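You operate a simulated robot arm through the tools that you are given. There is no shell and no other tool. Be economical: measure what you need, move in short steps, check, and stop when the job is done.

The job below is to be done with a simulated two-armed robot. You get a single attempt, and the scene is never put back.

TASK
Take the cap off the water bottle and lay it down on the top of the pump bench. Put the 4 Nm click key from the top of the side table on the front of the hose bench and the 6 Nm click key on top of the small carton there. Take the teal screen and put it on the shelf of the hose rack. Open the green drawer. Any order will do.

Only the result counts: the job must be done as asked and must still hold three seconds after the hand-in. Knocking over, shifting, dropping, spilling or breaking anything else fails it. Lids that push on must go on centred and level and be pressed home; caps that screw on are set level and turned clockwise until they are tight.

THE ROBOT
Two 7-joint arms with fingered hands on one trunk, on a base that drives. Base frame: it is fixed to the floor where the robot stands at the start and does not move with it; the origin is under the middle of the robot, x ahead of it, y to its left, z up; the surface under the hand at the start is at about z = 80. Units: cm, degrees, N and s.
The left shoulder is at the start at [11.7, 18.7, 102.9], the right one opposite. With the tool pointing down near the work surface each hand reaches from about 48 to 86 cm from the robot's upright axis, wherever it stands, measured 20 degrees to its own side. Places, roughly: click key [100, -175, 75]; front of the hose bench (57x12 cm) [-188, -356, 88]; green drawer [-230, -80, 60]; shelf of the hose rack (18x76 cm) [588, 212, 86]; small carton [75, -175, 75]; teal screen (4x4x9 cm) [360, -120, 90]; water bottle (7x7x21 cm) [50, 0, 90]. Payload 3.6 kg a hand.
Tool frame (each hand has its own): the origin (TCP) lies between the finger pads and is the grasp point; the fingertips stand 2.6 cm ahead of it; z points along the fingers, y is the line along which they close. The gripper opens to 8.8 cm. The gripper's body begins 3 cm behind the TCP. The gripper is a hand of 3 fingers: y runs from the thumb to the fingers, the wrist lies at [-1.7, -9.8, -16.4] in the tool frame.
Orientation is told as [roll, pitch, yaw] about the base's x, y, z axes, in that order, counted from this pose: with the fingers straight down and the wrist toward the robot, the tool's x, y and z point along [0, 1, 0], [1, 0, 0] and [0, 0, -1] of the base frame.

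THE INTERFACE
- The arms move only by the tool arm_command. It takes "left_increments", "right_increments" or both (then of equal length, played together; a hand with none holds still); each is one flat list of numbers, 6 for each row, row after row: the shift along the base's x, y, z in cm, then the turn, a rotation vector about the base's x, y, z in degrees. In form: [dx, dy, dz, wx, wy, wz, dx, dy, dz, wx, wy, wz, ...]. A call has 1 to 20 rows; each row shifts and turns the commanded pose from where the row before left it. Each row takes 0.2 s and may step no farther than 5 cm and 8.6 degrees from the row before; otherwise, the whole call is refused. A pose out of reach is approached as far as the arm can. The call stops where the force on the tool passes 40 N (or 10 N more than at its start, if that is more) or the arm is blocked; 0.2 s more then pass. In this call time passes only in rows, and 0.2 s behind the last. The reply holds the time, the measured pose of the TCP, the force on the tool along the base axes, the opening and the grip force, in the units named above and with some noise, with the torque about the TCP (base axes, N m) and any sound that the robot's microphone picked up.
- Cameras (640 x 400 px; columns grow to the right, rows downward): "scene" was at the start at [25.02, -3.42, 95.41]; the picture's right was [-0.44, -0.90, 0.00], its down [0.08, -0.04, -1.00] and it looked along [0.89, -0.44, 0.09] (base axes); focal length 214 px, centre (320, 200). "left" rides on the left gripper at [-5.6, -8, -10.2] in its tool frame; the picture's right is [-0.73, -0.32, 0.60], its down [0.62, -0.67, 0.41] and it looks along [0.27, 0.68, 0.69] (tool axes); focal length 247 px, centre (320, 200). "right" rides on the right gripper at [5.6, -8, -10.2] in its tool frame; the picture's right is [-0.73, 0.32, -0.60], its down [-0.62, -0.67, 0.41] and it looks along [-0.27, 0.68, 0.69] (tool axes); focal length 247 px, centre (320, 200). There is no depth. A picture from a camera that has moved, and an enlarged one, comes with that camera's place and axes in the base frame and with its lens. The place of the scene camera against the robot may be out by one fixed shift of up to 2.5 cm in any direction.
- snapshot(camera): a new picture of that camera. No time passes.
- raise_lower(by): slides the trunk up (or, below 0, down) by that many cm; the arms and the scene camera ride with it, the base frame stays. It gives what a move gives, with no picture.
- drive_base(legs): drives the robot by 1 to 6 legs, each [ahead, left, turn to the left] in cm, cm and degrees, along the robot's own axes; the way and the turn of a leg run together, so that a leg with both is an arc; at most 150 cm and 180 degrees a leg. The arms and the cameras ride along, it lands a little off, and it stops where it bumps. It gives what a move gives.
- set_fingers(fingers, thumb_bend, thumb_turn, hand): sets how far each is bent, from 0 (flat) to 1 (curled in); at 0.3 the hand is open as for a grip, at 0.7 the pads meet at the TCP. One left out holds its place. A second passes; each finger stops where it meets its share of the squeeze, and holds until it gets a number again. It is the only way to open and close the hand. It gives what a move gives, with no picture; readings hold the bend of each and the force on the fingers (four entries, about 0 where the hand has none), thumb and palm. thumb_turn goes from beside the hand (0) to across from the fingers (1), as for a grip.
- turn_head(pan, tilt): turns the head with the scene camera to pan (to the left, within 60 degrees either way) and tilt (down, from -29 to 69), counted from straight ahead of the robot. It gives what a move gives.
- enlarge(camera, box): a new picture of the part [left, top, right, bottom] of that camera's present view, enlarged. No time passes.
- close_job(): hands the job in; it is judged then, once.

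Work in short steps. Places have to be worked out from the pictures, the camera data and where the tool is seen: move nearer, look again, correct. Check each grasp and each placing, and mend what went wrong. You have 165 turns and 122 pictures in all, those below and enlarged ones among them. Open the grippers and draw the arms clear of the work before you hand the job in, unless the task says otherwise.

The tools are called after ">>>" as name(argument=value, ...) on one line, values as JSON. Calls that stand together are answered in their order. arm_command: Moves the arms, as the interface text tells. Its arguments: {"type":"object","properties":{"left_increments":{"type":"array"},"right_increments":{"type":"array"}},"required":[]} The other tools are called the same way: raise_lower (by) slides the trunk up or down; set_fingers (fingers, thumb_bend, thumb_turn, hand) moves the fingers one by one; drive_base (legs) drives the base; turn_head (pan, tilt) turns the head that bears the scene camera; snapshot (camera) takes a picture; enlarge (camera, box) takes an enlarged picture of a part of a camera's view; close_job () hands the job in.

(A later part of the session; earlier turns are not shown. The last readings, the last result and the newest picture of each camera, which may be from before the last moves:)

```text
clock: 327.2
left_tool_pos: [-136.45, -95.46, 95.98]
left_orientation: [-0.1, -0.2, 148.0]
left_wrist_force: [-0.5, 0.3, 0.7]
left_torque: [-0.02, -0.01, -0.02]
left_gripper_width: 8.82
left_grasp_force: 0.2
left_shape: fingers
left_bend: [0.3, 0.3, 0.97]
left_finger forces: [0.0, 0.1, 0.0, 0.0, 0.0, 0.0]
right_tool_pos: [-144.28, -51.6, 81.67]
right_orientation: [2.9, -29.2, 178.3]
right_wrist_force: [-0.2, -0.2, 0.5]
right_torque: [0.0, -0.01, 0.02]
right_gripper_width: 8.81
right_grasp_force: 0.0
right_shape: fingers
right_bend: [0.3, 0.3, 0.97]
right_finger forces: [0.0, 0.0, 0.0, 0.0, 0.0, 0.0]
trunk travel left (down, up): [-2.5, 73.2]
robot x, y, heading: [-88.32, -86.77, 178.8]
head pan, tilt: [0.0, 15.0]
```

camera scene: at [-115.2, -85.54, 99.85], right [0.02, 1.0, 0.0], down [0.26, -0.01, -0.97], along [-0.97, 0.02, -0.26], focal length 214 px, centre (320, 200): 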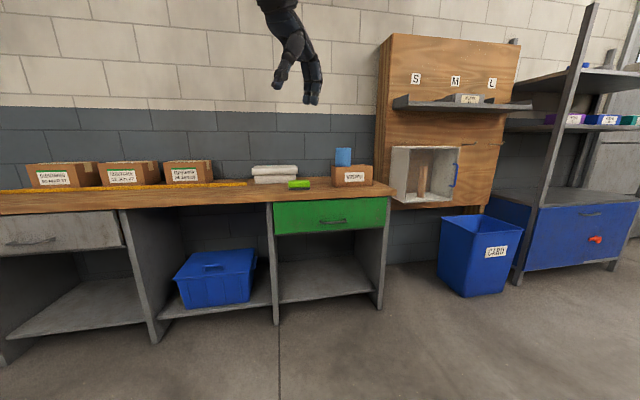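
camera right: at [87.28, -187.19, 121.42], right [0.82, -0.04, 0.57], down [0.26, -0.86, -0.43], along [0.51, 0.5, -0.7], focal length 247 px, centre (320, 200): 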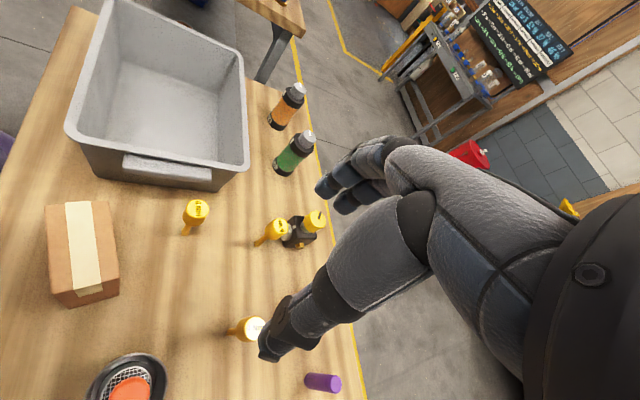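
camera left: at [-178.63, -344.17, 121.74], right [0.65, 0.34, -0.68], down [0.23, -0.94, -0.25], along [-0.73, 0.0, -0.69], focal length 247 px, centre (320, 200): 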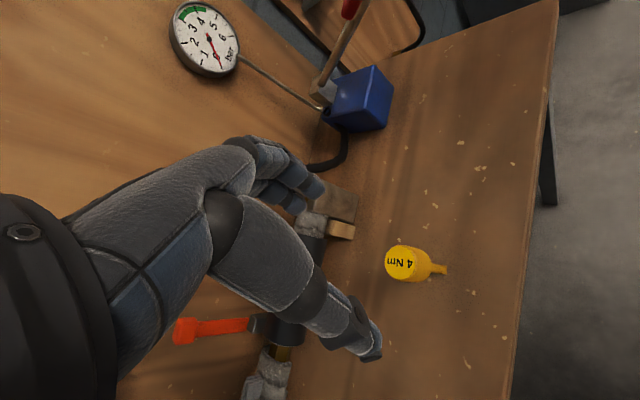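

Move the right hand forward/down and restore the 45° pitch.

>>> arm_command(right_increments=[-2, -2, -3, 0, 5.3, 0, -2, -2, -3, 0, 5.3, 0, -2, -2, -3, 0, 5.3, 0, -2, -2, -3, 0, 0, 0, -2, 0, -3, 0, 0, 0])

```text
clock: 328.4
left_tool_pos: [-136.52, -95.36, 96.12]
left_orientation: [0.1, -0.2, 147.9]
left_wrist_force: [0.3, -0.4, -0.1]
left_torque: [-0.03, 0.03, 0.01]
left_gripper_width: 8.83
left_grasp_force: 0.1
left_shape: fingers
left_bend: [0.3, 0.3, 0.97]
left_finger forces: [0.1, 0.0, 0.1, 0.1, 0.1, 0.0]
right_tool_pos: [-154.37, -59.69, 66.49]
right_orientation: [3.4, -45.0, 178.0]
right_wrist_force: [0.4, 0.6, 0.6]
right_torque: [0.0, -0.04, -0.05]
right_gripper_width: 8.85
right_grasp_force: 0.2
right_shape: fingers
right_bend: [0.3, 0.3, 0.97]
right_finger forces: [0.1, 0.0, 0.1, 0.0, 0.1, 0.1]
trunk travel left (down, up): [-2.5, 73.2]
robot x, y, heading: [-88.24, -86.4, 178.8]
head pan, tilt: [0.0, 15.0]
```

Reachable. Drive toward the drawer, keeping ~12 cm short, and look with the right camera.

>>> drive_base(legs=[[48, 16.5, 0]])

>>> snapshot(camera="right")

```text
clock: 331.3
left_tool_pos: [-184.19, -111.16, 95.95]
left_orientation: [0.0, -0.2, 148.3]
left_wrist_force: [-0.5, 0.0, 0.1]
left_torque: [-0.01, -0.01, 0.01]
left_gripper_width: 8.81
left_grasp_force: 0.1
left_shape: fingers
left_bend: [0.3, 0.3, 0.97]
left_finger forces: [0.0, 0.0, 0.0, 0.0, 0.0, 0.1]
right_tool_pos: [-202.07, -75.5, 66.62]
right_orientation: [3.5, -45.1, 178.2]
right_wrist_force: [1.4, -0.5, 0.4]
right_torque: [-0.01, -0.01, 0.03]
right_gripper_width: 8.83
right_grasp_force: 0.0
right_shape: fingers
right_bend: [0.3, 0.3, 0.97]
right_finger forces: [0.0, 0.0, 0.0, 0.0, 0.1, 0.0]
trunk travel left (down, up): [-2.5, 73.2]
robot x, y, heading: [-135.82, -102.03, 178.9]
head pan, tilt: [0.0, 15.0]
```

```text
15 pictures are left
camera right: at [-189.1, -81.05, 68.28], right [0.19, 0.76, 0.62], down [0.17, 0.59, -0.79], along [-0.97, 0.26, -0.02], focal length 247 px, centre (320, 200)
```

right: 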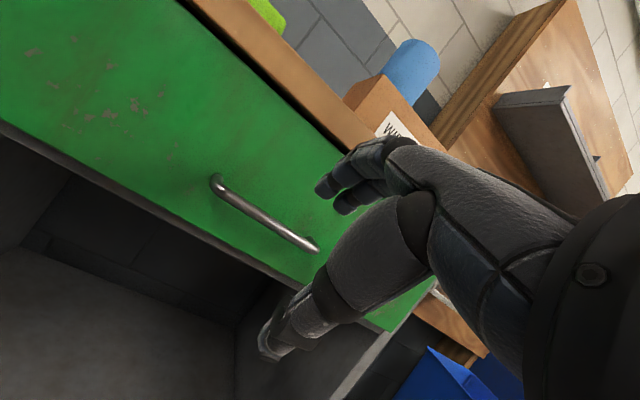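

Handle bar ≈(−218,−77,62.3), ~13 cm wide. Pitch to 60°, half-close the fingers, and approach level with the bar.

>>> set_fingers(hand="right", fingers=0.44, thumb_bend=0.44)

>>> arm_command(right_increments=[0, -0.7, -1.5, 0, 7.5, 0, 0, -0.8, -1.7, 0, 7.5, 0, -3, 0, 0, 0, 0, 0, -3, 0, 0, 0, 0, 0])

>>> snapshot(camera="right")

```text
clock: 332.3
left_tool_pos: [-184.21, -111.31, 96.05]
left_orientation: [0.0, -0.1, 148.2]
left_wrist_force: [0.7, 0.7, 0.5]
left_torque: [-0.01, 0.0, 0.02]
left_gripper_width: 8.81
left_grasp_force: 0.0
left_shape: fingers
left_bend: [0.3, 0.3, 0.97]
left_finger forces: [0.0, 0.0, 0.0, 0.0, 0.0, 0.1]
right_tool_pos: [-202.09, -75.48, 66.61]
right_orientation: [3.6, -45.0, 178.2]
right_wrist_force: [-0.7, -0.5, -0.8]
right_torque: [0.01, 0.0, 0.01]
right_gripper_width: 5.91
right_grasp_force: 0.0
right_shape: fingers
right_bend: [0.44, 0.44, 0.97]
right_finger forces: [0.1, 0.0, 0.0, 0.0, 0.0, 0.1]
trunk travel left (down, up): [-2.5, 73.2]
robot x, y, heading: [-135.83, -102.0, 179.0]
head pan, tilt: [0.0, 15.0]
```

```text
clock: 333.3
left_tool_pos: [-184.14, -111.18, 95.96]
left_orientation: [0.0, -0.1, 148.3]
left_wrist_force: [0.4, 0.0, 0.6]
left_torque: [-0.01, 0.0, 0.0]
left_gripper_width: 8.8
left_grasp_force: 0.1
left_shape: fingers
left_bend: [0.3, 0.3, 0.97]
left_finger forces: [0.0, 0.0, 0.0, 0.0, 0.1, 0.0]
right_tool_pos: [-208.17, -77.04, 63.49]
right_orientation: [4.5, -60.0, 177.3]
right_wrist_force: [0.3, 0.7, 0.4]
right_torque: [0.03, 0.0, -0.02]
right_gripper_width: 5.88
right_grasp_force: 0.0
right_shape: fingers
right_bend: [0.44, 0.44, 0.97]
right_finger forces: [0.0, 0.1, 0.1, 0.1, 0.0, 0.1]
trunk travel left (down, up): [-2.5, 73.2]
robot x, y, heading: [-136.22, -101.84, 179.1]
head pan, tilt: [0.0, 15.0]
```

```text
14 pictures are left
camera right: at [-195.21, -82.69, 61.72], right [0.34, 0.76, 0.55], down [-0.04, 0.59, -0.81], along [-0.94, 0.26, 0.23], focal length 247 px, centre (320, 200)
```

right: 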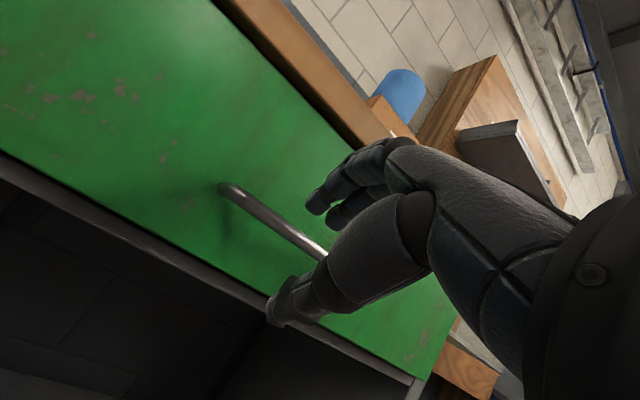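

The bar lies between fingers and thumb at z≈62.9. Advance 8.3 cm and close.

>>> arm_command(right_increments=[-3, 0, 0, 0, 0, 0, -3, 0, 0, 0, 0, 0, -1.5, 0, 0, 0, 0, 0, -0.8, 0, 0, 0, 0, 0])

>>> set_fingers(hand="right", fingers=0.85, thumb_bend=0.85)

>>> snapshot(camera="right")

```text
clock: 334.0
left_tool_pos: [-183.91, -111.1, 96.07]
left_orientation: [0.1, -0.2, 148.0]
left_wrist_force: [0.7, -0.6, 0.2]
left_torque: [0.02, -0.01, 0.0]
left_gripper_width: 8.82
left_grasp_force: 0.0
left_shape: fingers
left_bend: [0.3, 0.3, 0.97]
left_finger forces: [0.0, 0.0, 0.0, 0.1, 0.0, 0.0]
right_tool_pos: [-213.76, -77.24, 64.27]
right_orientation: [5.0, -61.2, 177.1]
right_wrist_force: [27.6, 0.5, 4.4]
right_torque: [-0.06, 0.48, 0.38]
right_gripper_width: 4.78
right_grasp_force: 13.7
right_shape: fingers
right_bend: [0.5, 0.44, 0.97]
right_finger forces: [27.5, 0.0, 0.0, 0.0, 0.1, 0.0]
trunk travel left (down, up): [-2.5, 73.2]
robot x, y, heading: [-135.82, -101.83, 179.0]
head pan, tilt: [0.0, 15.0]
stopped in row 3 (right hand): the force on the tool passed its limit at 45 N (the readings are from after the stop); the commanded pose is now the measured one
```

```text
clock: 335.0
left_tool_pos: [-184.31, -111.1, 95.89]
left_orientation: [-0.2, 0.0, 148.2]
left_wrist_force: [-0.4, 0.5, 0.2]
left_torque: [0.02, 0.01, -0.03]
left_gripper_width: 8.82
left_grasp_force: 0.1
left_shape: fingers
left_bend: [0.3, 0.3, 0.97]
left_finger forces: [0.0, 0.1, 0.0, 0.0, 0.0, 0.0]
right_tool_pos: [-214.11, -77.11, 63.69]
right_orientation: [4.9, -60.5, 177.2]
right_wrist_force: [-1.7, 1.0, -13.5]
right_torque: [0.15, 0.07, 0.29]
right_gripper_width: 0.0
right_grasp_force: 23.0
right_shape: fingers
right_bend: [0.79, 0.72, 0.98]
right_finger forces: [0.0, 20.0, 0.0, 0.0, 26.7, 0.0]
trunk travel left (down, up): [-2.5, 73.2]
robot x, y, heading: [-135.84, -102.02, 179.1]
head pan, tilt: [0.0, 15.0]
```

```text
13 pictures are left
camera right: at [-201.03, -82.64, 61.78], right [0.35, 0.77, 0.54], down [-0.05, 0.59, -0.81], along [-0.94, 0.25, 0.24], focal length 247 px, centre (320, 200)
```

right: 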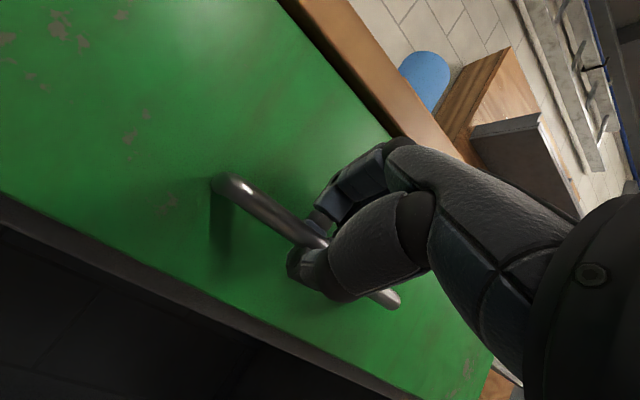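

The fingers have closed around the bar. Pull by driving back 6 cm first.

>>> drive_base(legs=[[-6, 0, 0]])

>>> snapshot(camera="right")

```text
clock: 336.0
left_tool_pos: [-178.32, -110.98, 95.87]
left_orientation: [0.1, -0.1, 148.2]
left_wrist_force: [-0.7, -0.4, 1.2]
left_torque: [0.0, 0.0, 0.01]
left_gripper_width: 8.85
left_grasp_force: 0.0
left_shape: fingers
left_bend: [0.3, 0.3, 0.97]
left_finger forces: [0.0, 0.0, 0.0, 0.1, 0.1, 0.1]
right_tool_pos: [-208.12, -76.87, 63.64]
right_orientation: [5.1, -60.5, 176.6]
right_wrist_force: [-3.9, 26.0, -15.0]
right_torque: [0.29, 0.09, 0.24]
right_gripper_width: 0.01
right_grasp_force: 22.1
right_shape: fingers
right_bend: [0.8, 0.73, 1.0]
right_finger forces: [0.1, 18.6, 0.1, 0.0, 25.5, 0.0]
trunk travel left (down, up): [-2.5, 73.2]
robot x, y, heading: [-129.75, -102.19, 178.7]
head pan, tilt: [0.0, 15.0]
```

```text
12 pictures are left
camera right: at [-195.1, -82.37, 61.79], right [0.35, 0.77, 0.54], down [-0.04, 0.59, -0.81], along [-0.94, 0.26, 0.24], focal length 247 px, centre (320, 200)
```

right: 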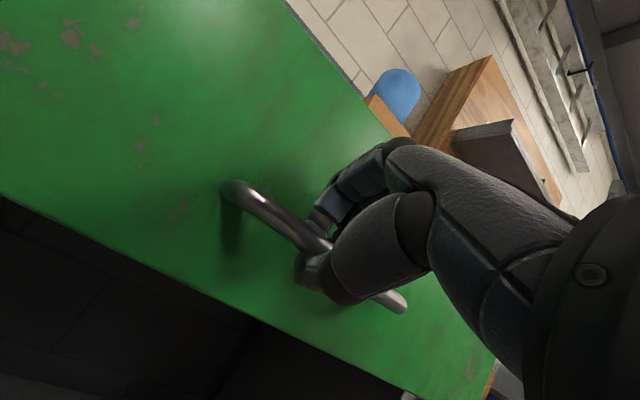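

The drawer moves with the hand. Pull another 15 cm.

>>> drive_base(legs=[[-15, 0, 0]])

>>> turn_head(pan=-20, tilt=20)

>>> snapshot(camera="scene")

```text
clock: 337.3
left_tool_pos: [-163.46, -111.4, 95.89]
left_orientation: [0.0, 0.0, 148.2]
left_wrist_force: [-0.6, -0.4, 0.7]
left_torque: [0.01, 0.01, 0.04]
left_gripper_width: 8.8
left_grasp_force: 0.2
left_shape: fingers
left_bend: [0.3, 0.3, 0.97]
left_finger forces: [0.1, 0.0, 0.0, 0.1, 0.0, 0.0]
right_tool_pos: [-193.05, -77.05, 63.43]
right_orientation: [4.9, -60.1, 176.7]
right_wrist_force: [-2.2, 15.5, -16.4]
right_torque: [0.17, 0.15, 0.16]
right_gripper_width: 0.0
right_grasp_force: 14.0
right_shape: fingers
right_bend: [0.81, 0.73, 1.0]
right_finger forces: [0.0, 11.1, 0.1, 0.0, 16.5, 0.1]
trunk travel left (down, up): [-2.5, 73.2]
robot x, y, heading: [-115.26, -102.64, 179.4]
head pan, tilt: [0.0, 15.0]
```

```text
clock: 338.2
left_tool_pos: [-163.35, -111.28, 95.87]
left_orientation: [0.0, 0.0, 148.0]
left_wrist_force: [-0.9, 0.1, -1.0]
left_torque: [-0.02, 0.0, 0.02]
left_gripper_width: 8.82
left_grasp_force: 0.1
left_shape: fingers
left_bend: [0.3, 0.3, 0.97]
left_finger forces: [0.1, 0.0, 0.0, 0.1, 0.0, 0.1]
right_tool_pos: [-193.08, -76.88, 63.44]
right_orientation: [4.7, -60.0, 176.6]
right_wrist_force: [1.2, 7.2, -11.7]
right_torque: [0.1, 0.05, 0.12]
right_gripper_width: 0.0
right_grasp_force: 7.2
right_shape: fingers
right_bend: [0.81, 0.73, 1.0]
right_finger forces: [0.1, 0.0, 0.0, 0.1, 13.7, 0.0]
trunk travel left (down, up): [-2.5, 73.2]
robot x, y, heading: [-114.97, -102.65, 178.9]
head pan, tilt: [-20.0, 20.0]
```

```text
11 pictures are left
camera scene: at [-145.91, -98.22, 75.01], right [0.36, 0.93, 0.0], down [0.32, -0.12, -0.94], along [-0.88, 0.34, -0.34], focal length 214 px, centre (320, 200)
```

scene: 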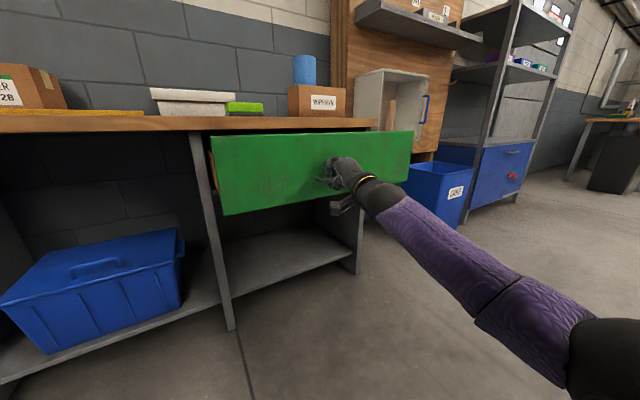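

The drawer is open ~20 cm. Open the fingers and withdraw along the tool axis.

>>> set_fingers(hand="right", fingers=0.42, thumb_bend=0.4)

>>> arm_command(right_increments=[1, 0, 0.2, 0, 0, 0, 2, 0, 0.3, 0, 0, 0, 3, 0, 0.5, 0, 0, 0, 3, 0, 1, 0, 0, 0, 3, 0, 1, 0, 0, 0])

>>> snapshot(camera="right")

```text
clock: 339.2
left_tool_pos: [-163.32, -111.44, 96.07]
left_orientation: [0.1, -0.1, 148.1]
left_wrist_force: [-0.2, -0.8, 0.1]
left_torque: [-0.02, 0.04, -0.01]
left_gripper_width: 8.8
left_grasp_force: 0.1
left_shape: fingers
left_bend: [0.3, 0.3, 0.97]
left_finger forces: [0.0, 0.1, 0.0, 0.1, 0.0, 0.1]
right_tool_pos: [-193.09, -77.1, 63.66]
right_orientation: [4.8, -60.3, 176.6]
right_wrist_force: [1.6, -0.4, -0.2]
right_torque: [0.01, -0.03, 0.03]
right_gripper_width: 6.41
right_grasp_force: 0.0
right_shape: fingers
right_bend: [0.42, 0.4, 0.98]
right_finger forces: [0.0, 0.0, 0.0, 0.0, 0.0, 0.1]
trunk travel left (down, up): [-2.5, 73.2]
robot x, y, heading: [-114.56, -102.35, 179.1]
head pan, tilt: [-20.0, 20.0]
```

```text
clock: 340.4
left_tool_pos: [-163.28, -111.35, 95.97]
left_orientation: [0.0, -0.1, 148.2]
left_wrist_force: [0.5, -0.6, -0.2]
left_torque: [0.01, 0.0, 0.0]
left_gripper_width: 8.81
left_grasp_force: 0.0
left_shape: fingers
left_bend: [0.3, 0.3, 0.97]
left_finger forces: [0.0, 0.1, 0.0, 0.1, 0.0, 0.1]
right_tool_pos: [-181.09, -76.86, 66.64]
right_orientation: [4.8, -60.3, 176.7]
right_wrist_force: [0.5, 0.3, 0.9]
right_torque: [0.03, -0.03, 0.0]
right_gripper_width: 6.43
right_grasp_force: 0.0
right_shape: fingers
right_bend: [0.42, 0.4, 0.98]
right_finger forces: [0.1, 0.1, 0.0, 0.2, 0.0, 0.0]
trunk travel left (down, up): [-2.5, 73.2]
robot x, y, heading: [-114.93, -102.69, 178.9]
head pan, tilt: [-20.0, 20.0]
```

```text
10 pictures are left
camera right: at [-168.16, -82.58, 64.86], right [0.35, 0.76, 0.54], down [-0.04, 0.59, -0.81], along [-0.94, 0.26, 0.24], focal length 247 px, centre (320, 200)
```

right: 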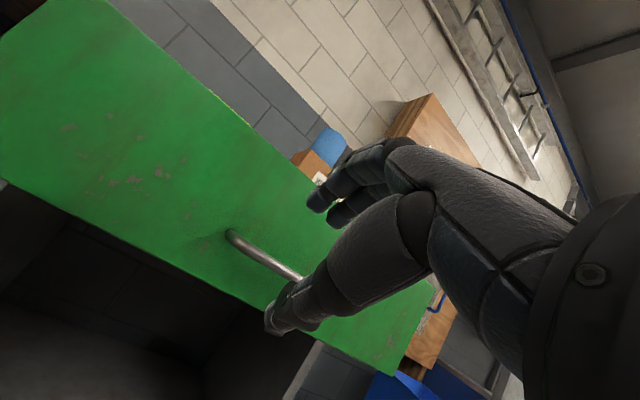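

Drawer open, hand clear. Raise the trunk, restore the right hand to pointing down, and back away.

>>> drive_base(legs=[[-40, 0, 0]])

>>> raise_lower(by=15)

>>> arm_command(right_increments=[0, 0, 4, 0, -7.5, 0, 0, 0, 4, 0, -7.5, 0, 1, 0, 4, 0, -7.5, 0, 1, 0, 4, 0, -7.5, 0, 1, 0, 4, 0, -7.5, 0, 1, 0, 4, 0, -7.5, 0, 1, 0, 4, 0, -7.5, 0, 1, 0, 4, 0, -7.5, 0])

>>> drive_base(legs=[[0, 150, 0], [0, 8, 0], [0, 0, -90], [0, 0, -89]])

```text
clock: 342.9
left_tool_pos: [-123.14, -111.95, 95.88]
left_orientation: [0.1, -0.2, 147.7]
left_wrist_force: [-0.2, -0.5, 1.3]
left_torque: [-0.02, -0.02, -0.01]
left_gripper_width: 8.83
left_grasp_force: 0.0
left_shape: fingers
left_bend: [0.3, 0.3, 0.97]
left_finger forces: [0.1, 0.0, 0.1, 0.0, 0.0, 0.1]
right_tool_pos: [-140.84, -77.37, 66.69]
right_orientation: [4.8, -60.2, 176.5]
right_wrist_force: [0.4, 0.0, 0.9]
right_torque: [-0.02, -0.04, -0.01]
right_gripper_width: 6.42
right_grasp_force: 0.1
right_shape: fingers
right_bend: [0.42, 0.4, 0.98]
right_finger forces: [0.0, 0.0, 0.0, 0.1, 0.1, 0.0]
trunk travel left (down, up): [-2.5, 73.2]
robot x, y, heading: [-74.62, -103.19, 178.2]
head pan, tilt: [-20.0, 20.0]
```

```text
clock: 344.6
left_tool_pos: [-123.23, -111.93, 110.85]
left_orientation: [-0.1, 0.0, 147.9]
left_wrist_force: [0.4, 0.7, -0.1]
left_torque: [0.01, 0.01, 0.02]
left_gripper_width: 8.83
left_grasp_force: 0.1
left_shape: fingers
left_bend: [0.3, 0.3, 0.97]
left_finger forces: [0.0, 0.0, 0.1, 0.1, 0.0, 0.1]
right_tool_pos: [-140.92, -77.41, 81.5]
right_orientation: [4.8, -60.1, 176.5]
right_wrist_force: [-0.1, 0.1, -0.1]
right_torque: [-0.01, 0.0, 0.0]
right_gripper_width: 6.41
right_grasp_force: 0.0
right_shape: fingers
right_bend: [0.42, 0.4, 0.98]
right_finger forces: [0.0, 0.0, 0.0, 0.0, 0.0, 0.1]
trunk travel left (down, up): [-17.5, 58.2]
robot x, y, heading: [-75.17, -102.89, 178.8]
head pan, tilt: [-20.0, 20.0]
```

```text
clock: 346.4
left_tool_pos: [-122.99, -111.97, 110.93]
left_orientation: [0.0, -0.2, 147.9]
left_wrist_force: [0.9, 0.0, -0.1]
left_torque: [0.02, 0.01, -0.01]
left_gripper_width: 8.82
left_grasp_force: 0.1
left_shape: fingers
left_bend: [0.3, 0.3, 0.97]
left_finger forces: [0.0, 0.1, 0.0, 0.0, 0.0, 0.1]
right_tool_pos: [-134.85, -77.42, 113.67]
right_orientation: [1.7, -0.1, 177.9]
right_wrist_force: [-0.1, -0.6, 0.0]
right_torque: [0.02, 0.0, 0.0]
right_gripper_width: 6.45
right_grasp_force: 0.0
right_shape: fingers
right_bend: [0.42, 0.4, 0.98]
right_finger forces: [0.0, 0.0, 0.0, 0.0, 0.0, 0.1]
trunk travel left (down, up): [-17.5, 58.2]
robot x, y, heading: [-74.65, -103.51, 178.6]
head pan, tilt: [-20.0, 20.0]
```

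```text
clock: 362.2
left_tool_pos: [-29.01, -252.85, 111.01]
left_orientation: [0.0, 0.0, -33.2]
left_wrist_force: [-0.1, 0.4, 0.5]
left_torque: [0.01, 0.05, 0.01]
left_gripper_width: 8.79
left_grasp_force: 0.0
left_shape: fingers
left_bend: [0.3, 0.3, 0.97]
left_finger forces: [0.0, 0.0, 0.0, 0.0, 0.1, 0.0]
right_tool_pos: [-17.93, -287.57, 113.59]
right_orientation: [1.6, -0.3, -2.8]
right_wrist_force: [-0.1, -1.4, -0.4]
right_torque: [0.01, 0.01, 0.0]
right_gripper_width: 6.44
right_grasp_force: 0.0
right_shape: fingers
right_bend: [0.42, 0.4, 0.98]
right_finger forces: [0.0, 0.0, 0.0, 0.0, 0.1, 0.1]
trunk travel left (down, up): [-17.5, 58.2]
robot x, y, heading: [-77.85, -260.82, -2.4]
head pan, tilt: [-20.0, 20.0]
```

Drive along y≈−261 past the side table to x≈210 and look toward the far bench.

>>> drive_base(legs=[[0, 0, 2.4], [145, 0, 0], [140, 0, 0]])

>>> turn_head(pan=38, tilt=8)

>>> snapshot(camera="scene")

```text
clock: 376.3
left_tool_pos: [254.32, -252.57, 111.1]
left_orientation: [-0.1, -0.1, -31.6]
left_wrist_force: [1.0, 0.1, -0.3]
left_torque: [-0.04, 0.01, -0.01]
left_gripper_width: 8.81
left_grasp_force: 0.0
left_shape: fingers
left_bend: [0.3, 0.3, 0.97]
left_finger forces: [0.1, 0.0, 0.1, 0.1, 0.0, 0.1]
right_tool_pos: [266.39, -287.01, 113.66]
right_orientation: [1.8, -0.3, -1.3]
right_wrist_force: [-0.1, 0.1, 0.8]
right_torque: [-0.01, -0.01, 0.01]
right_gripper_width: 6.44
right_grasp_force: 0.2
right_shape: fingers
right_bend: [0.42, 0.4, 0.98]
right_finger forces: [0.0, 0.1, 0.0, 0.1, 0.0, 0.0]
trunk travel left (down, up): [-17.5, 58.2]
robot x, y, heading: [205.86, -261.7, -1.0]
head pan, tilt: [-20.0, 20.0]
```

```text
clock: 377.6
left_tool_pos: [254.36, -252.56, 111.04]
left_orientation: [0.0, -0.1, -31.7]
left_wrist_force: [0.3, -0.2, 0.2]
left_torque: [-0.02, -0.01, 0.01]
left_gripper_width: 8.82
left_grasp_force: 0.1
left_shape: fingers
left_bend: [0.3, 0.3, 0.97]
left_finger forces: [0.1, 0.1, 0.1, 0.1, 0.0, 0.0]
right_tool_pos: [266.36, -287.02, 113.72]
right_orientation: [1.7, -0.3, -1.2]
right_wrist_force: [-0.3, 0.2, 0.0]
right_torque: [-0.02, 0.02, -0.02]
right_gripper_width: 6.45
right_grasp_force: 0.0
right_shape: fingers
right_bend: [0.42, 0.4, 0.98]
right_finger forces: [0.0, 0.0, 0.0, 0.1, 0.0, 0.0]
trunk travel left (down, up): [-17.5, 58.2]
robot x, y, heading: [206.36, -261.47, -1.0]
head pan, tilt: [38.0, 8.0]
```

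```text
9 pictures are left
camera scene: at [230.56, -256.01, 93.3], right [0.6, -0.8, 0.0], down [-0.11, -0.08, -0.99], along [0.79, 0.6, -0.14], focal length 214 px, centre (320, 200)
```

scene: 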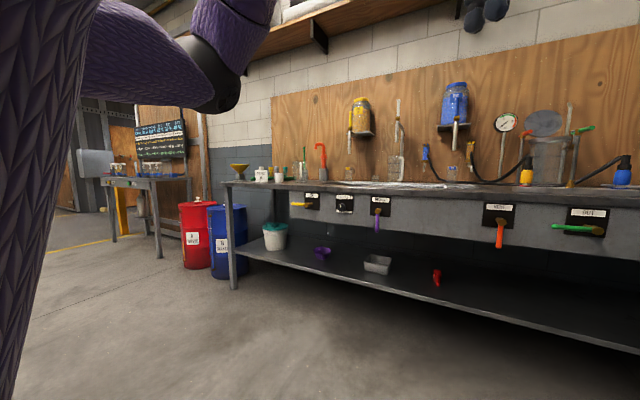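

The bench front is at x≈317. Zoom where the teal screen should be (px ≈284,174).

>>> enlarge(camera="scene", box=[220, 130, 340, 205])

```text
5.33 times, centred on (280, 168) of scene
camera zoom: at [230.56, -256.01, 93.3], right [0.6, -0.8, 0.0], down [-0.11, -0.08, -0.99], along [0.79, 0.6, -0.14], focal length 1144 px, centre (533, 373)
```

zoom: 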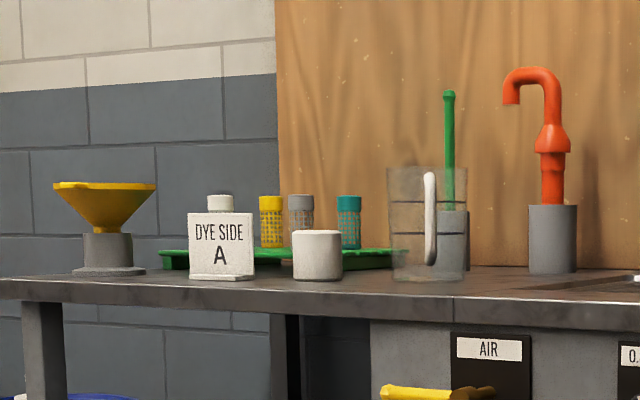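

The teal screen stands in a green tray at ≈(360,−120). Raise the trunk 20, go to about (284,−112), and put the right hand above it.

>>> raise_lower(by=20)

>>> drive_base(legs=[[0, 149, 1], [77, 0, 0]])

>>> arm_command(right_increments=[2, 2, -2, 0, 0, 0, 2, 2, -2, 0, 0, 0, 2, 2, -2, 0, 0, 0, 2, 2, -2, 0, 0, 0, 2, 2, -2, 0, 0, 0])

>>> snapshot(camera="right")

```text
clock: 379.7
left_tool_pos: [254.33, -252.54, 130.96]
left_orientation: [0.0, -0.2, -31.7]
left_wrist_force: [0.0, 0.0, -0.4]
left_torque: [0.01, 0.0, -0.01]
left_gripper_width: 8.78
left_grasp_force: 0.1
left_shape: fingers
left_bend: [0.3, 0.3, 0.97]
left_finger forces: [0.0, 0.1, 0.0, 0.0, 0.1, 0.0]
right_tool_pos: [266.29, -287.01, 133.73]
right_orientation: [1.7, -0.4, -1.4]
right_wrist_force: [0.5, -0.5, -0.2]
right_torque: [0.01, -0.04, 0.02]
right_gripper_width: 6.44
right_grasp_force: 0.2
right_shape: fingers
right_bend: [0.42, 0.4, 0.98]
right_finger forces: [0.1, 0.0, 0.1, 0.1, 0.0, 0.1]
trunk travel left (down, up): [-37.5, 38.2]
robot x, y, heading: [205.57, -261.95, -0.9]
head pan, tilt: [38.0, 8.0]
```

```text
clock: 390.9
left_tool_pos: [334.24, -104.33, 131.05]
left_orientation: [-0.1, -0.1, -32.0]
left_wrist_force: [-0.3, -0.8, -0.1]
left_torque: [-0.01, -0.01, -0.02]
left_gripper_width: 8.84
left_grasp_force: 0.1
left_shape: fingers
left_bend: [0.3, 0.3, 0.97]
left_finger forces: [0.0, 0.0, 0.0, 0.1, 0.0, 0.0]
right_tool_pos: [345.85, -138.83, 133.6]
right_orientation: [1.7, -0.3, -1.7]
right_wrist_force: [0.8, 0.0, 0.2]
right_torque: [0.0, 0.06, -0.02]
right_gripper_width: 6.45
right_grasp_force: 0.0
right_shape: fingers
right_bend: [0.42, 0.4, 0.98]
right_finger forces: [0.0, 0.1, 0.1, 0.0, 0.0, 0.0]
trunk travel left (down, up): [-37.5, 38.2]
robot x, y, heading: [285.58, -113.19, -1.2]
head pan, tilt: [38.0, 8.0]
```

```text
clock: 392.1
left_tool_pos: [334.11, -104.37, 130.85]
left_orientation: [0.0, -0.1, -32.0]
left_wrist_force: [0.5, 0.1, 0.8]
left_torque: [0.02, 0.01, -0.01]
left_gripper_width: 8.85
left_grasp_force: 0.1
left_shape: fingers
left_bend: [0.3, 0.3, 0.97]
left_finger forces: [0.0, 0.0, 0.0, 0.2, 0.0, 0.0]
right_tool_pos: [355.75, -128.74, 123.86]
right_orientation: [1.7, -0.3, -1.8]
right_wrist_force: [0.3, 0.6, -0.3]
right_torque: [-0.04, 0.01, -0.01]
right_gripper_width: 6.45
right_grasp_force: 0.0
right_shape: fingers
right_bend: [0.42, 0.4, 0.98]
right_finger forces: [0.1, 0.1, 0.1, 0.0, 0.1, 0.1]
trunk travel left (down, up): [-37.5, 38.2]
robot x, y, heading: [285.52, -113.41, -1.5]
head pan, tilt: [38.0, 8.0]
```

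```text
7 pictures are left
camera right: at [347.86, -123.3, 133.96], right [0.29, -0.76, 0.58], down [-0.68, -0.59, -0.43], along [0.67, -0.27, -0.69], focal length 247 px, centre (320, 200)
```

right: 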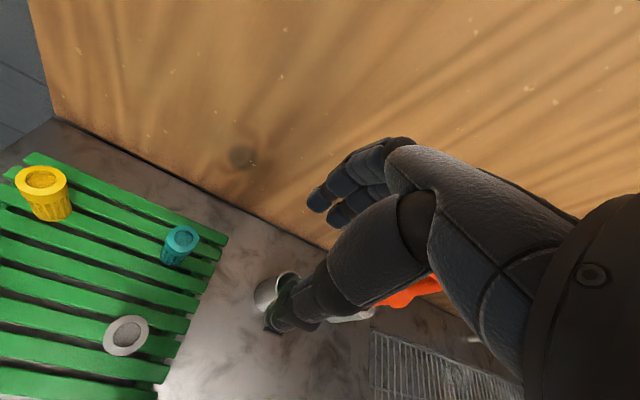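

Teal screen ≈(362,−121.2), top z≈95, clear of neighbours. Open fully, move above it and descend partway.

>>> set_fingers(hand="right", fingers=0.32, thumb_bend=0.32)

>>> arm_command(right_increments=[2, 2.5, -2, 0, 0, 0, 2, 2.5, -3, 0, 0, 0, 2.2, 2.5, -3, 0, 0, 0, 0, 0, -4, 0, 0, 0, 0, 0, -4, 0, 0, 0])

>>> snapshot(camera="right")

```text
clock: 393.1
left_tool_pos: [334.1, -104.4, 130.99]
left_orientation: [0.0, 0.0, -32.1]
left_wrist_force: [0.7, 0.6, -0.2]
left_torque: [-0.02, -0.06, -0.01]
left_gripper_width: 8.82
left_grasp_force: 0.0
left_shape: fingers
left_bend: [0.3, 0.3, 0.97]
left_finger forces: [0.0, 0.0, 0.0, 0.0, 0.0, 0.1]
right_tool_pos: [355.6, -128.9, 123.83]
right_orientation: [1.6, -0.2, -1.8]
right_wrist_force: [-0.6, 0.3, -0.1]
right_torque: [0.03, 0.01, 0.0]
right_gripper_width: 8.36
right_grasp_force: 0.1
right_shape: fingers
right_bend: [0.32, 0.32, 0.98]
right_finger forces: [0.1, 0.0, 0.1, 0.0, 0.1, 0.1]
trunk travel left (down, up): [-37.5, 38.2]
robot x, y, heading: [285.83, -113.62, -1.3]
head pan, tilt: [38.0, 8.0]
```

```text
clock: 394.3
left_tool_pos: [334.06, -104.3, 130.97]
left_orientation: [-0.2, -0.2, -32.0]
left_wrist_force: [0.2, -0.1, -0.3]
left_torque: [0.01, 0.02, 0.01]
left_gripper_width: 8.83
left_grasp_force: 0.0
left_shape: fingers
left_bend: [0.3, 0.3, 0.97]
left_finger forces: [0.1, 0.1, 0.0, 0.0, 0.0, 0.0]
right_tool_pos: [357.94, -122.01, 106.57]
right_orientation: [1.8, -0.4, -1.8]
right_wrist_force: [-0.1, 0.4, 0.7]
right_torque: [0.03, -0.02, -0.02]
right_gripper_width: 8.41
right_grasp_force: 0.1
right_shape: fingers
right_bend: [0.32, 0.32, 0.97]
right_finger forces: [0.0, 0.0, 0.0, 0.0, 0.0, 0.0]
right hand out of reach, approached as far as the arm can: row 2, 3
trunk travel left (down, up): [-37.5, 38.2]
robot x, y, heading: [285.44, -113.17, -1.3]
head pan, tilt: [38.0, 8.0]
```

```text
6 pictures are left
camera right: at [349.97, -116.55, 116.9], right [0.29, -0.76, 0.58], down [-0.68, -0.59, -0.43], along [0.67, -0.27, -0.69], focal length 247 px, centre (320, 200)
```

right: 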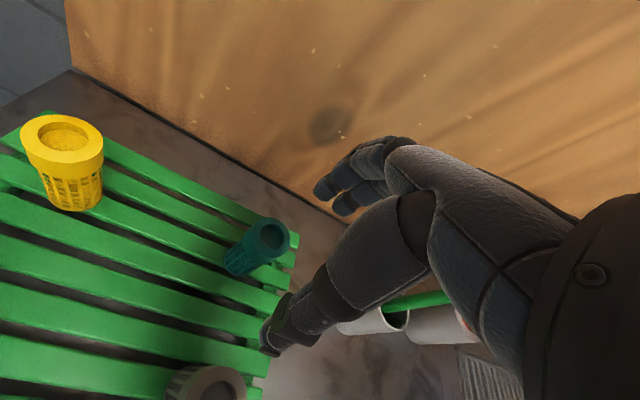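

Triangulation: screen at (362.2,−121.3), top 95.3. Drive 4.5 cm ahead, then descend to grip the upper half.

>>> drive_base(legs=[[4.5, 0, 0]])

>>> arm_command(right_increments=[0, 0.6, -2, 0, 0, 0, 0, 0, -2, 0, 0, 0])

```text
clock: 395.2
left_tool_pos: [336.97, -105.08, 130.81]
left_orientation: [-0.1, -0.1, -32.2]
left_wrist_force: [0.2, 0.0, 0.3]
left_torque: [0.04, 0.03, -0.04]
left_gripper_width: 8.83
left_grasp_force: 0.0
left_shape: fingers
left_bend: [0.3, 0.3, 0.97]
left_finger forces: [0.0, 0.0, 0.0, 0.0, 0.0, 0.0]
right_tool_pos: [360.81, -122.78, 106.66]
right_orientation: [1.7, -0.2, -1.8]
right_wrist_force: [0.1, -0.2, 0.2]
right_torque: [0.0, 0.03, 0.01]
right_gripper_width: 8.37
right_grasp_force: 0.1
right_shape: fingers
right_bend: [0.32, 0.32, 0.97]
right_finger forces: [0.1, 0.0, 0.0, 0.1, 0.1, 0.1]
trunk travel left (down, up): [-37.5, 38.2]
robot x, y, heading: [288.43, -113.19, -1.1]
head pan, tilt: [38.0, 8.0]
```

```text
clock: 395.8
left_tool_pos: [336.76, -105.2, 131.05]
left_orientation: [0.1, -0.1, -32.3]
left_wrist_force: [0.1, 0.0, -0.6]
left_torque: [0.0, -0.02, 0.0]
left_gripper_width: 8.82
left_grasp_force: 0.1
left_shape: fingers
left_bend: [0.3, 0.3, 0.97]
left_finger forces: [0.0, 0.0, 0.0, 0.1, 0.1, 0.0]
right_tool_pos: [360.64, -122.34, 102.7]
right_orientation: [1.8, -0.3, -1.8]
right_wrist_force: [0.2, -0.9, 0.0]
right_torque: [-0.02, 0.0, -0.01]
right_gripper_width: 8.43
right_grasp_force: 0.0
right_shape: fingers
right_bend: [0.32, 0.32, 0.97]
right_finger forces: [0.0, 0.0, 0.1, 0.1, 0.0, 0.0]
trunk travel left (down, up): [-37.5, 38.2]
robot x, y, heading: [288.44, -113.75, -1.3]
head pan, tilt: [38.0, 8.0]
```

Adjust +1.6/+1.0 and descend to z≈91.8, then close in stages.

>>> arm_command(right_increments=[1.5, 1, -0.5, 0, 0, 0, 0, 0, -3, 0, 0, 0, 0, 0, -3, 0, 0, 0, 0, 0, -3, 0, 0, 0, 0, 0, -1.5, 0, 0, 0])

>>> set_fingers(hand="right", fingers=0.52, thumb_bend=0.52)

>>> set_fingers(hand="right", fingers=0.65, thumb_bend=0.65)

```text
clock: 397.0
left_tool_pos: [336.67, -105.1, 130.94]
left_orientation: [0.1, -0.1, -32.3]
left_wrist_force: [-1.1, 0.2, -0.1]
left_torque: [-0.01, 0.02, 0.0]
left_gripper_width: 8.8
left_grasp_force: 0.1
left_shape: fingers
left_bend: [0.3, 0.3, 0.97]
left_finger forces: [0.0, 0.0, 0.0, 0.0, 0.0, 0.0]
right_tool_pos: [359.58, -122.6, 92.91]
right_orientation: [1.9, -0.9, -1.9]
right_wrist_force: [3.7, -0.5, 12.6]
right_torque: [0.07, -0.09, -0.04]
right_gripper_width: 8.41
right_grasp_force: 5.8
right_shape: fingers
right_bend: [0.32, 0.32, 0.97]
right_finger forces: [6.5, 0.0, 0.0, 0.1, 0.1, 5.1]
right hand out of reach, approached as far as the arm can: row 1, 3, 4
trunk travel left (down, up): [-37.5, 38.2]
robot x, y, heading: [288.63, -114.24, -1.4]
head pan, tilt: [38.0, 8.0]
```

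```text
clock: 398.0
left_tool_pos: [336.74, -105.15, 131.05]
left_orientation: [0.0, -0.1, -32.1]
left_wrist_force: [-0.7, -0.5, 0.2]
left_torque: [0.01, -0.03, -0.03]
left_gripper_width: 8.83
left_grasp_force: 0.0
left_shape: fingers
left_bend: [0.3, 0.3, 0.97]
left_finger forces: [0.1, 0.1, 0.0, 0.0, 0.0, 0.0]
right_tool_pos: [359.49, -122.72, 92.81]
right_orientation: [1.8, -0.7, -1.8]
right_wrist_force: [5.2, -1.0, 18.1]
right_torque: [0.15, -0.11, -0.04]
right_gripper_width: 4.14
right_grasp_force: 11.4
right_shape: fingers
right_bend: [0.52, 0.52, 0.97]
right_finger forces: [10.1, 0.1, 0.0, 0.1, 0.5, 13.5]
trunk travel left (down, up): [-37.5, 38.2]
robot x, y, heading: [288.34, -113.9, -1.3]
head pan, tilt: [38.0, 8.0]
```

```text
clock: 399.0
left_tool_pos: [336.77, -105.13, 131.0]
left_orientation: [-0.1, -0.2, -32.1]
left_wrist_force: [-0.3, 0.2, 0.0]
left_torque: [0.03, 0.01, -0.01]
left_gripper_width: 8.81
left_grasp_force: 0.1
left_shape: fingers
left_bend: [0.3, 0.3, 0.97]
left_finger forces: [0.1, 0.0, 0.0, 0.0, 0.1, 0.0]
right_tool_pos: [359.42, -122.59, 92.68]
right_orientation: [1.8, -0.8, -1.8]
right_wrist_force: [7.3, -2.4, 17.2]
right_torque: [0.11, -0.48, -0.07]
right_gripper_width: 2.38
right_grasp_force: 18.7
right_shape: fingers
right_bend: [0.58, 0.63, 0.98]
right_finger forces: [17.6, 0.1, 0.0, 0.0, 6.5, 13.8]
trunk travel left (down, up): [-37.5, 38.2]
robot x, y, heading: [288.62, -113.79, -1.2]
head pan, tilt: [38.0, 8.0]
```

Contact occurred with finger/palm and x fell short (359.5). Look.

>>> snapshot(camera="right")

```text
5 pictures are left
camera right: at [351.56, -117.21, 102.87], right [0.29, -0.76, 0.58], down [-0.68, -0.59, -0.44], along [0.68, -0.27, -0.69], focal length 247 px, centre (320, 200)
```

right: 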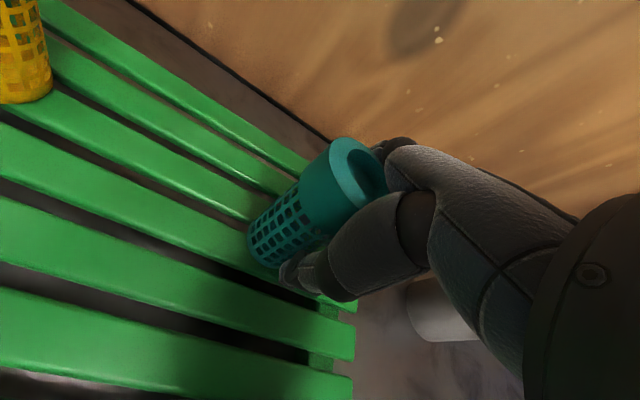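

The screen sits between finger and thumb, its rim touching the palm. Squeeze more and lift slowly.

>>> set_fingers(hand="right", fingers=0.72, thumb_bend=0.78)

>>> arm_command(right_increments=[0, 0, 0.5, 0, 0, 0, 0, 0, 0.5, 0, 0, 0, -0.2, 0, 1, 0, 0, 0])

```text
clock: 400.0
left_tool_pos: [336.8, -105.24, 130.93]
left_orientation: [0.0, -0.1, -32.3]
left_wrist_force: [-0.5, -0.7, -0.7]
left_torque: [0.0, 0.01, 0.0]
left_gripper_width: 8.81
left_grasp_force: 0.0
left_shape: fingers
left_bend: [0.3, 0.3, 0.97]
left_finger forces: [0.0, 0.0, 0.0, 0.1, 0.1, 0.1]
right_tool_pos: [359.33, -122.62, 92.7]
right_orientation: [1.7, -0.6, -1.8]
right_wrist_force: [4.7, -4.1, 17.7]
right_torque: [-0.02, -0.41, -0.14]
right_gripper_width: 2.09
right_grasp_force: 29.4
right_shape: fingers
right_bend: [0.59, 0.66, 0.98]
right_finger forces: [25.7, 0.0, 0.0, 0.1, 17.4, 15.5]
trunk travel left (down, up): [-37.5, 38.2]
robot x, y, heading: [288.48, -113.76, -1.5]
head pan, tilt: [38.0, 8.0]
```

```text
clock: 400.8
left_tool_pos: [336.87, -105.1, 130.97]
left_orientation: [0.1, -0.1, -32.1]
left_wrist_force: [0.5, 1.2, 0.4]
left_torque: [-0.01, -0.02, 0.02]
left_gripper_width: 8.82
left_grasp_force: 0.0
left_shape: fingers
left_bend: [0.3, 0.3, 0.97]
left_finger forces: [0.0, 0.0, 0.0, 0.0, 0.1, 0.0]
right_tool_pos: [359.17, -122.49, 94.25]
right_orientation: [1.7, -0.2, -1.8]
right_wrist_force: [-0.4, 0.1, -0.5]
right_torque: [0.01, -0.01, 0.01]
right_gripper_width: 0.0
right_grasp_force: 0.0
right_shape: fingers
right_bend: [0.69, 0.75, 0.98]
right_finger forces: [0.0, 0.0, 0.2, 0.0, 0.1, 0.0]
trunk travel left (down, up): [-37.5, 38.2]
robot x, y, heading: [288.88, -113.58, -1.4]
head pan, tilt: [38.0, 8.0]
```

The screen slipped out. Rise 9 cm with fingers opened and look where it is.

>>> arm_command(right_increments=[0, 0, 3, 0, 0, 0, 0, 0, 3, 0, 0, 0, 0, 0, 4, 0, 0, 0])

>>> set_fingers(hand="right", fingers=0.36, thumb_bend=0.36)

>>> snapshot(camera="right")

```text
clock: 401.6
left_tool_pos: [336.89, -105.05, 130.85]
left_orientation: [0.0, -0.1, -32.1]
left_wrist_force: [0.2, 0.6, -0.4]
left_torque: [-0.03, 0.02, -0.02]
left_gripper_width: 8.84
left_grasp_force: 0.0
left_shape: fingers
left_bend: [0.3, 0.3, 0.97]
left_finger forces: [0.0, 0.0, 0.0, 0.1, 0.0, 0.0]
right_tool_pos: [359.26, -122.54, 104.34]
right_orientation: [1.6, -0.3, -1.8]
right_wrist_force: [0.6, 0.1, -0.4]
right_torque: [-0.01, -0.06, 0.01]
right_gripper_width: 0.01
right_grasp_force: 0.0
right_shape: fingers
right_bend: [0.69, 0.75, 0.98]
right_finger forces: [0.1, 0.0, 0.0, 0.0, 0.0, 0.0]
trunk travel left (down, up): [-37.5, 38.2]
robot x, y, heading: [288.32, -114.39, -1.6]
head pan, tilt: [38.0, 8.0]
```

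```text
clock: 402.6
left_tool_pos: [336.91, -105.14, 130.91]
left_orientation: [0.1, -0.2, -32.1]
left_wrist_force: [0.5, -0.7, -0.2]
left_torque: [-0.03, -0.01, -0.03]
left_gripper_width: 8.83
left_grasp_force: 0.0
left_shape: fingers
left_bend: [0.3, 0.3, 0.97]
left_finger forces: [0.1, 0.0, 0.1, 0.0, 0.1, 0.1]
right_tool_pos: [359.35, -122.61, 104.31]
right_orientation: [1.7, -0.3, -1.8]
right_wrist_force: [-0.3, 0.2, 0.1]
right_torque: [0.02, 0.0, 0.02]
right_gripper_width: 7.52
right_grasp_force: 0.0
right_shape: fingers
right_bend: [0.36, 0.36, 0.98]
right_finger forces: [0.0, 0.0, 0.0, 0.0, 0.1, 0.1]
trunk travel left (down, up): [-37.5, 38.2]
robot x, y, heading: [288.47, -113.73, -1.2]
head pan, tilt: [38.0, 8.0]
```

```text
4 pictures are left
camera right: at [351.51, -117.12, 114.52], right [0.29, -0.76, 0.58], down [-0.68, -0.59, -0.43], along [0.67, -0.27, -0.69], focal length 247 px, centre (320, 200)
```

right: 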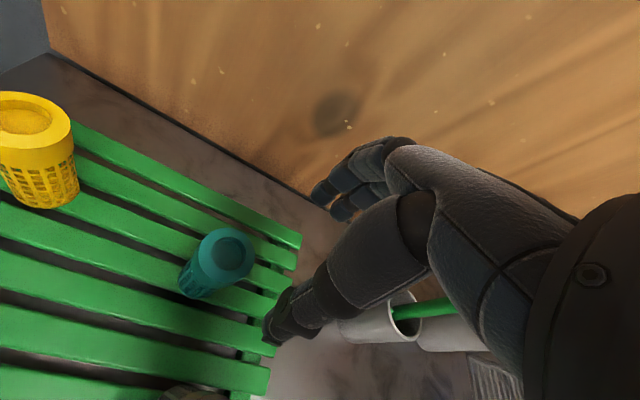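

The screen still stands, now at ≈(359.5,−119.3), nearer. Lower the trunk 6 for reach, align, and descend again.

>>> arm_command(right_increments=[-1, 1.6, 3, 0, 0, 0, -1, 1.7, 3, 0, 0, 0])

>>> raise_lower(by=-7)

>>> arm_command(right_increments=[1, 0, 0, -0.8, 0, 0, 1, 0, 0, -0.8, 0, 0, 0.2, 0, 0, 0, 0, 0])

```text
clock: 403.2
left_tool_pos: [336.9, -105.09, 130.94]
left_orientation: [0.0, -0.1, -32.1]
left_wrist_force: [-0.8, 0.5, 0.4]
left_torque: [0.0, -0.04, 0.03]
left_gripper_width: 8.84
left_grasp_force: 0.0
left_shape: fingers
left_bend: [0.3, 0.3, 0.97]
left_finger forces: [0.0, 0.1, 0.1, 0.0, 0.0, 0.1]
right_tool_pos: [357.07, -119.07, 110.36]
right_orientation: [1.7, -0.2, -1.7]
right_wrist_force: [0.5, 0.2, 0.2]
right_torque: [0.0, 0.03, 0.01]
right_gripper_width: 7.51
right_grasp_force: 0.0
right_shape: fingers
right_bend: [0.36, 0.36, 0.98]
right_finger forces: [0.0, 0.0, 0.0, 0.1, 0.0, 0.1]
trunk travel left (down, up): [-37.5, 38.2]
robot x, y, heading: [288.64, -113.56, -1.3]
head pan, tilt: [38.0, 8.0]
```

```text
clock: 404.3
left_tool_pos: [336.69, -105.13, 124.1]
left_orientation: [-0.1, -0.2, -32.1]
left_wrist_force: [-0.2, 0.2, 0.6]
left_torque: [-0.01, -0.04, 0.02]
left_gripper_width: 8.84
left_grasp_force: 0.1
left_shape: fingers
left_bend: [0.3, 0.3, 0.97]
left_finger forces: [0.0, 0.1, 0.1, 0.0, 0.0, 0.1]
right_tool_pos: [357.13, -119.3, 103.47]
right_orientation: [1.7, -0.3, -1.8]
right_wrist_force: [0.1, -0.5, 0.8]
right_torque: [0.04, -0.02, -0.02]
right_gripper_width: 7.51
right_grasp_force: 0.1
right_shape: fingers
right_bend: [0.36, 0.36, 0.98]
right_finger forces: [0.0, 0.0, 0.0, 0.1, 0.1, 0.0]
trunk travel left (down, up): [-30.5, 45.2]
robot x, y, heading: [288.29, -114.05, -1.4]
head pan, tilt: [38.0, 8.0]
```

```text
clock: 405.1
left_tool_pos: [336.93, -105.17, 124.03]
left_orientation: [0.0, -0.1, -32.1]
left_wrist_force: [-0.1, -0.1, -0.2]
left_torque: [0.0, -0.06, -0.01]
left_gripper_width: 8.79
left_grasp_force: 0.1
left_shape: fingers
left_bend: [0.3, 0.3, 0.97]
left_finger forces: [0.0, 0.0, 0.1, 0.1, 0.0, 0.0]
right_tool_pos: [359.51, -119.32, 103.4]
right_orientation: [0.1, -0.3, -1.8]
right_wrist_force: [0.1, 0.2, -0.2]
right_torque: [-0.01, -0.01, -0.02]
right_gripper_width: 7.53
right_grasp_force: 0.1
right_shape: fingers
right_bend: [0.36, 0.36, 0.98]
right_finger forces: [0.0, 0.0, 0.0, 0.1, 0.1, 0.0]
trunk travel left (down, up): [-30.5, 45.2]
robot x, y, heading: [288.6, -114.02, -1.5]
head pan, tilt: [38.0, 8.0]
```

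Aligned. Descend to z 93.4 (palm just clear) and close in stages.

>>> arm_command(right_increments=[0, 0, -3, 0, 0, 0, 0, 0, -3, 0, 0, 0, 0, 0, -2.5, 0, 0, 0, 0, 0, -1.4, 0, 0, 0])

>>> set_fingers(hand="right", fingers=0.54, thumb_bend=0.54)

>>> set_fingers(hand="right", fingers=0.64, thumb_bend=0.64)

```text
clock: 406.1
left_tool_pos: [336.84, -105.12, 123.93]
left_orientation: [0.0, 0.0, -32.1]
left_wrist_force: [-0.6, -0.6, 0.1]
left_torque: [0.03, 0.01, 0.0]
left_gripper_width: 8.82
left_grasp_force: 0.2
left_shape: fingers
left_bend: [0.3, 0.3, 0.97]
left_finger forces: [0.0, 0.0, 0.0, 0.1, 0.1, 0.0]
right_tool_pos: [359.35, -119.47, 93.14]
right_orientation: [0.1, -0.3, -1.9]
right_wrist_force: [0.2, 0.4, 0.6]
right_torque: [-0.01, 0.03, -0.05]
right_gripper_width: 7.58
right_grasp_force: 0.1
right_shape: fingers
right_bend: [0.36, 0.36, 0.98]
right_finger forces: [0.1, 0.1, 0.1, 0.1, 0.3, 0.0]
trunk travel left (down, up): [-30.5, 45.2]
robot x, y, heading: [288.67, -114.18, -1.2]
head pan, tilt: [38.0, 8.0]
```

```text
clock: 407.1
left_tool_pos: [336.81, -105.06, 124.0]
left_orientation: [0.0, -0.1, -32.1]
left_wrist_force: [-0.2, -0.5, -0.3]
left_torque: [0.01, 0.0, 0.01]
left_gripper_width: 8.85
left_grasp_force: 0.1
left_shape: fingers
left_bend: [0.3, 0.3, 0.97]
left_finger forces: [0.0, 0.0, 0.0, 0.0, 0.0, 0.0]
right_tool_pos: [359.37, -119.49, 93.42]
right_orientation: [0.1, -0.3, -1.8]
right_wrist_force: [1.0, 0.3, 0.3]
right_torque: [0.0, -0.02, 0.0]
right_gripper_width: 3.89
right_grasp_force: 3.9
right_shape: fingers
right_bend: [0.53, 0.53, 0.98]
right_finger forces: [4.0, 0.1, 0.0, 0.0, 4.0, 0.1]
trunk travel left (down, up): [-30.5, 45.2]
robot x, y, heading: [288.28, -113.93, -1.3]
head pan, tilt: [38.0, 8.0]
```

```text
clock: 408.1
left_tool_pos: [336.9, -105.13, 123.92]
left_orientation: [-0.1, -0.1, -32.1]
left_wrist_force: [0.8, 0.3, 0.0]
left_torque: [-0.01, 0.01, 0.01]
left_gripper_width: 8.84
left_grasp_force: 0.1
left_shape: fingers
left_bend: [0.3, 0.3, 0.97]
left_finger forces: [0.1, 0.0, 0.0, 0.0, 0.0, 0.0]
right_tool_pos: [359.43, -119.56, 93.46]
right_orientation: [0.2, -0.3, -1.8]
right_wrist_force: [-0.6, 0.0, 0.3]
right_torque: [0.0, -0.01, 0.0]
right_gripper_width: 3.15
right_grasp_force: 13.2
right_shape: fingers
right_bend: [0.59, 0.56, 0.97]
right_finger forces: [12.8, 0.3, 0.0, 0.1, 13.0, 0.0]
trunk travel left (down, up): [-30.5, 45.2]
robot x, y, heading: [288.62, -113.63, -1.2]
head pan, tilt: [38.0, 8.0]
```

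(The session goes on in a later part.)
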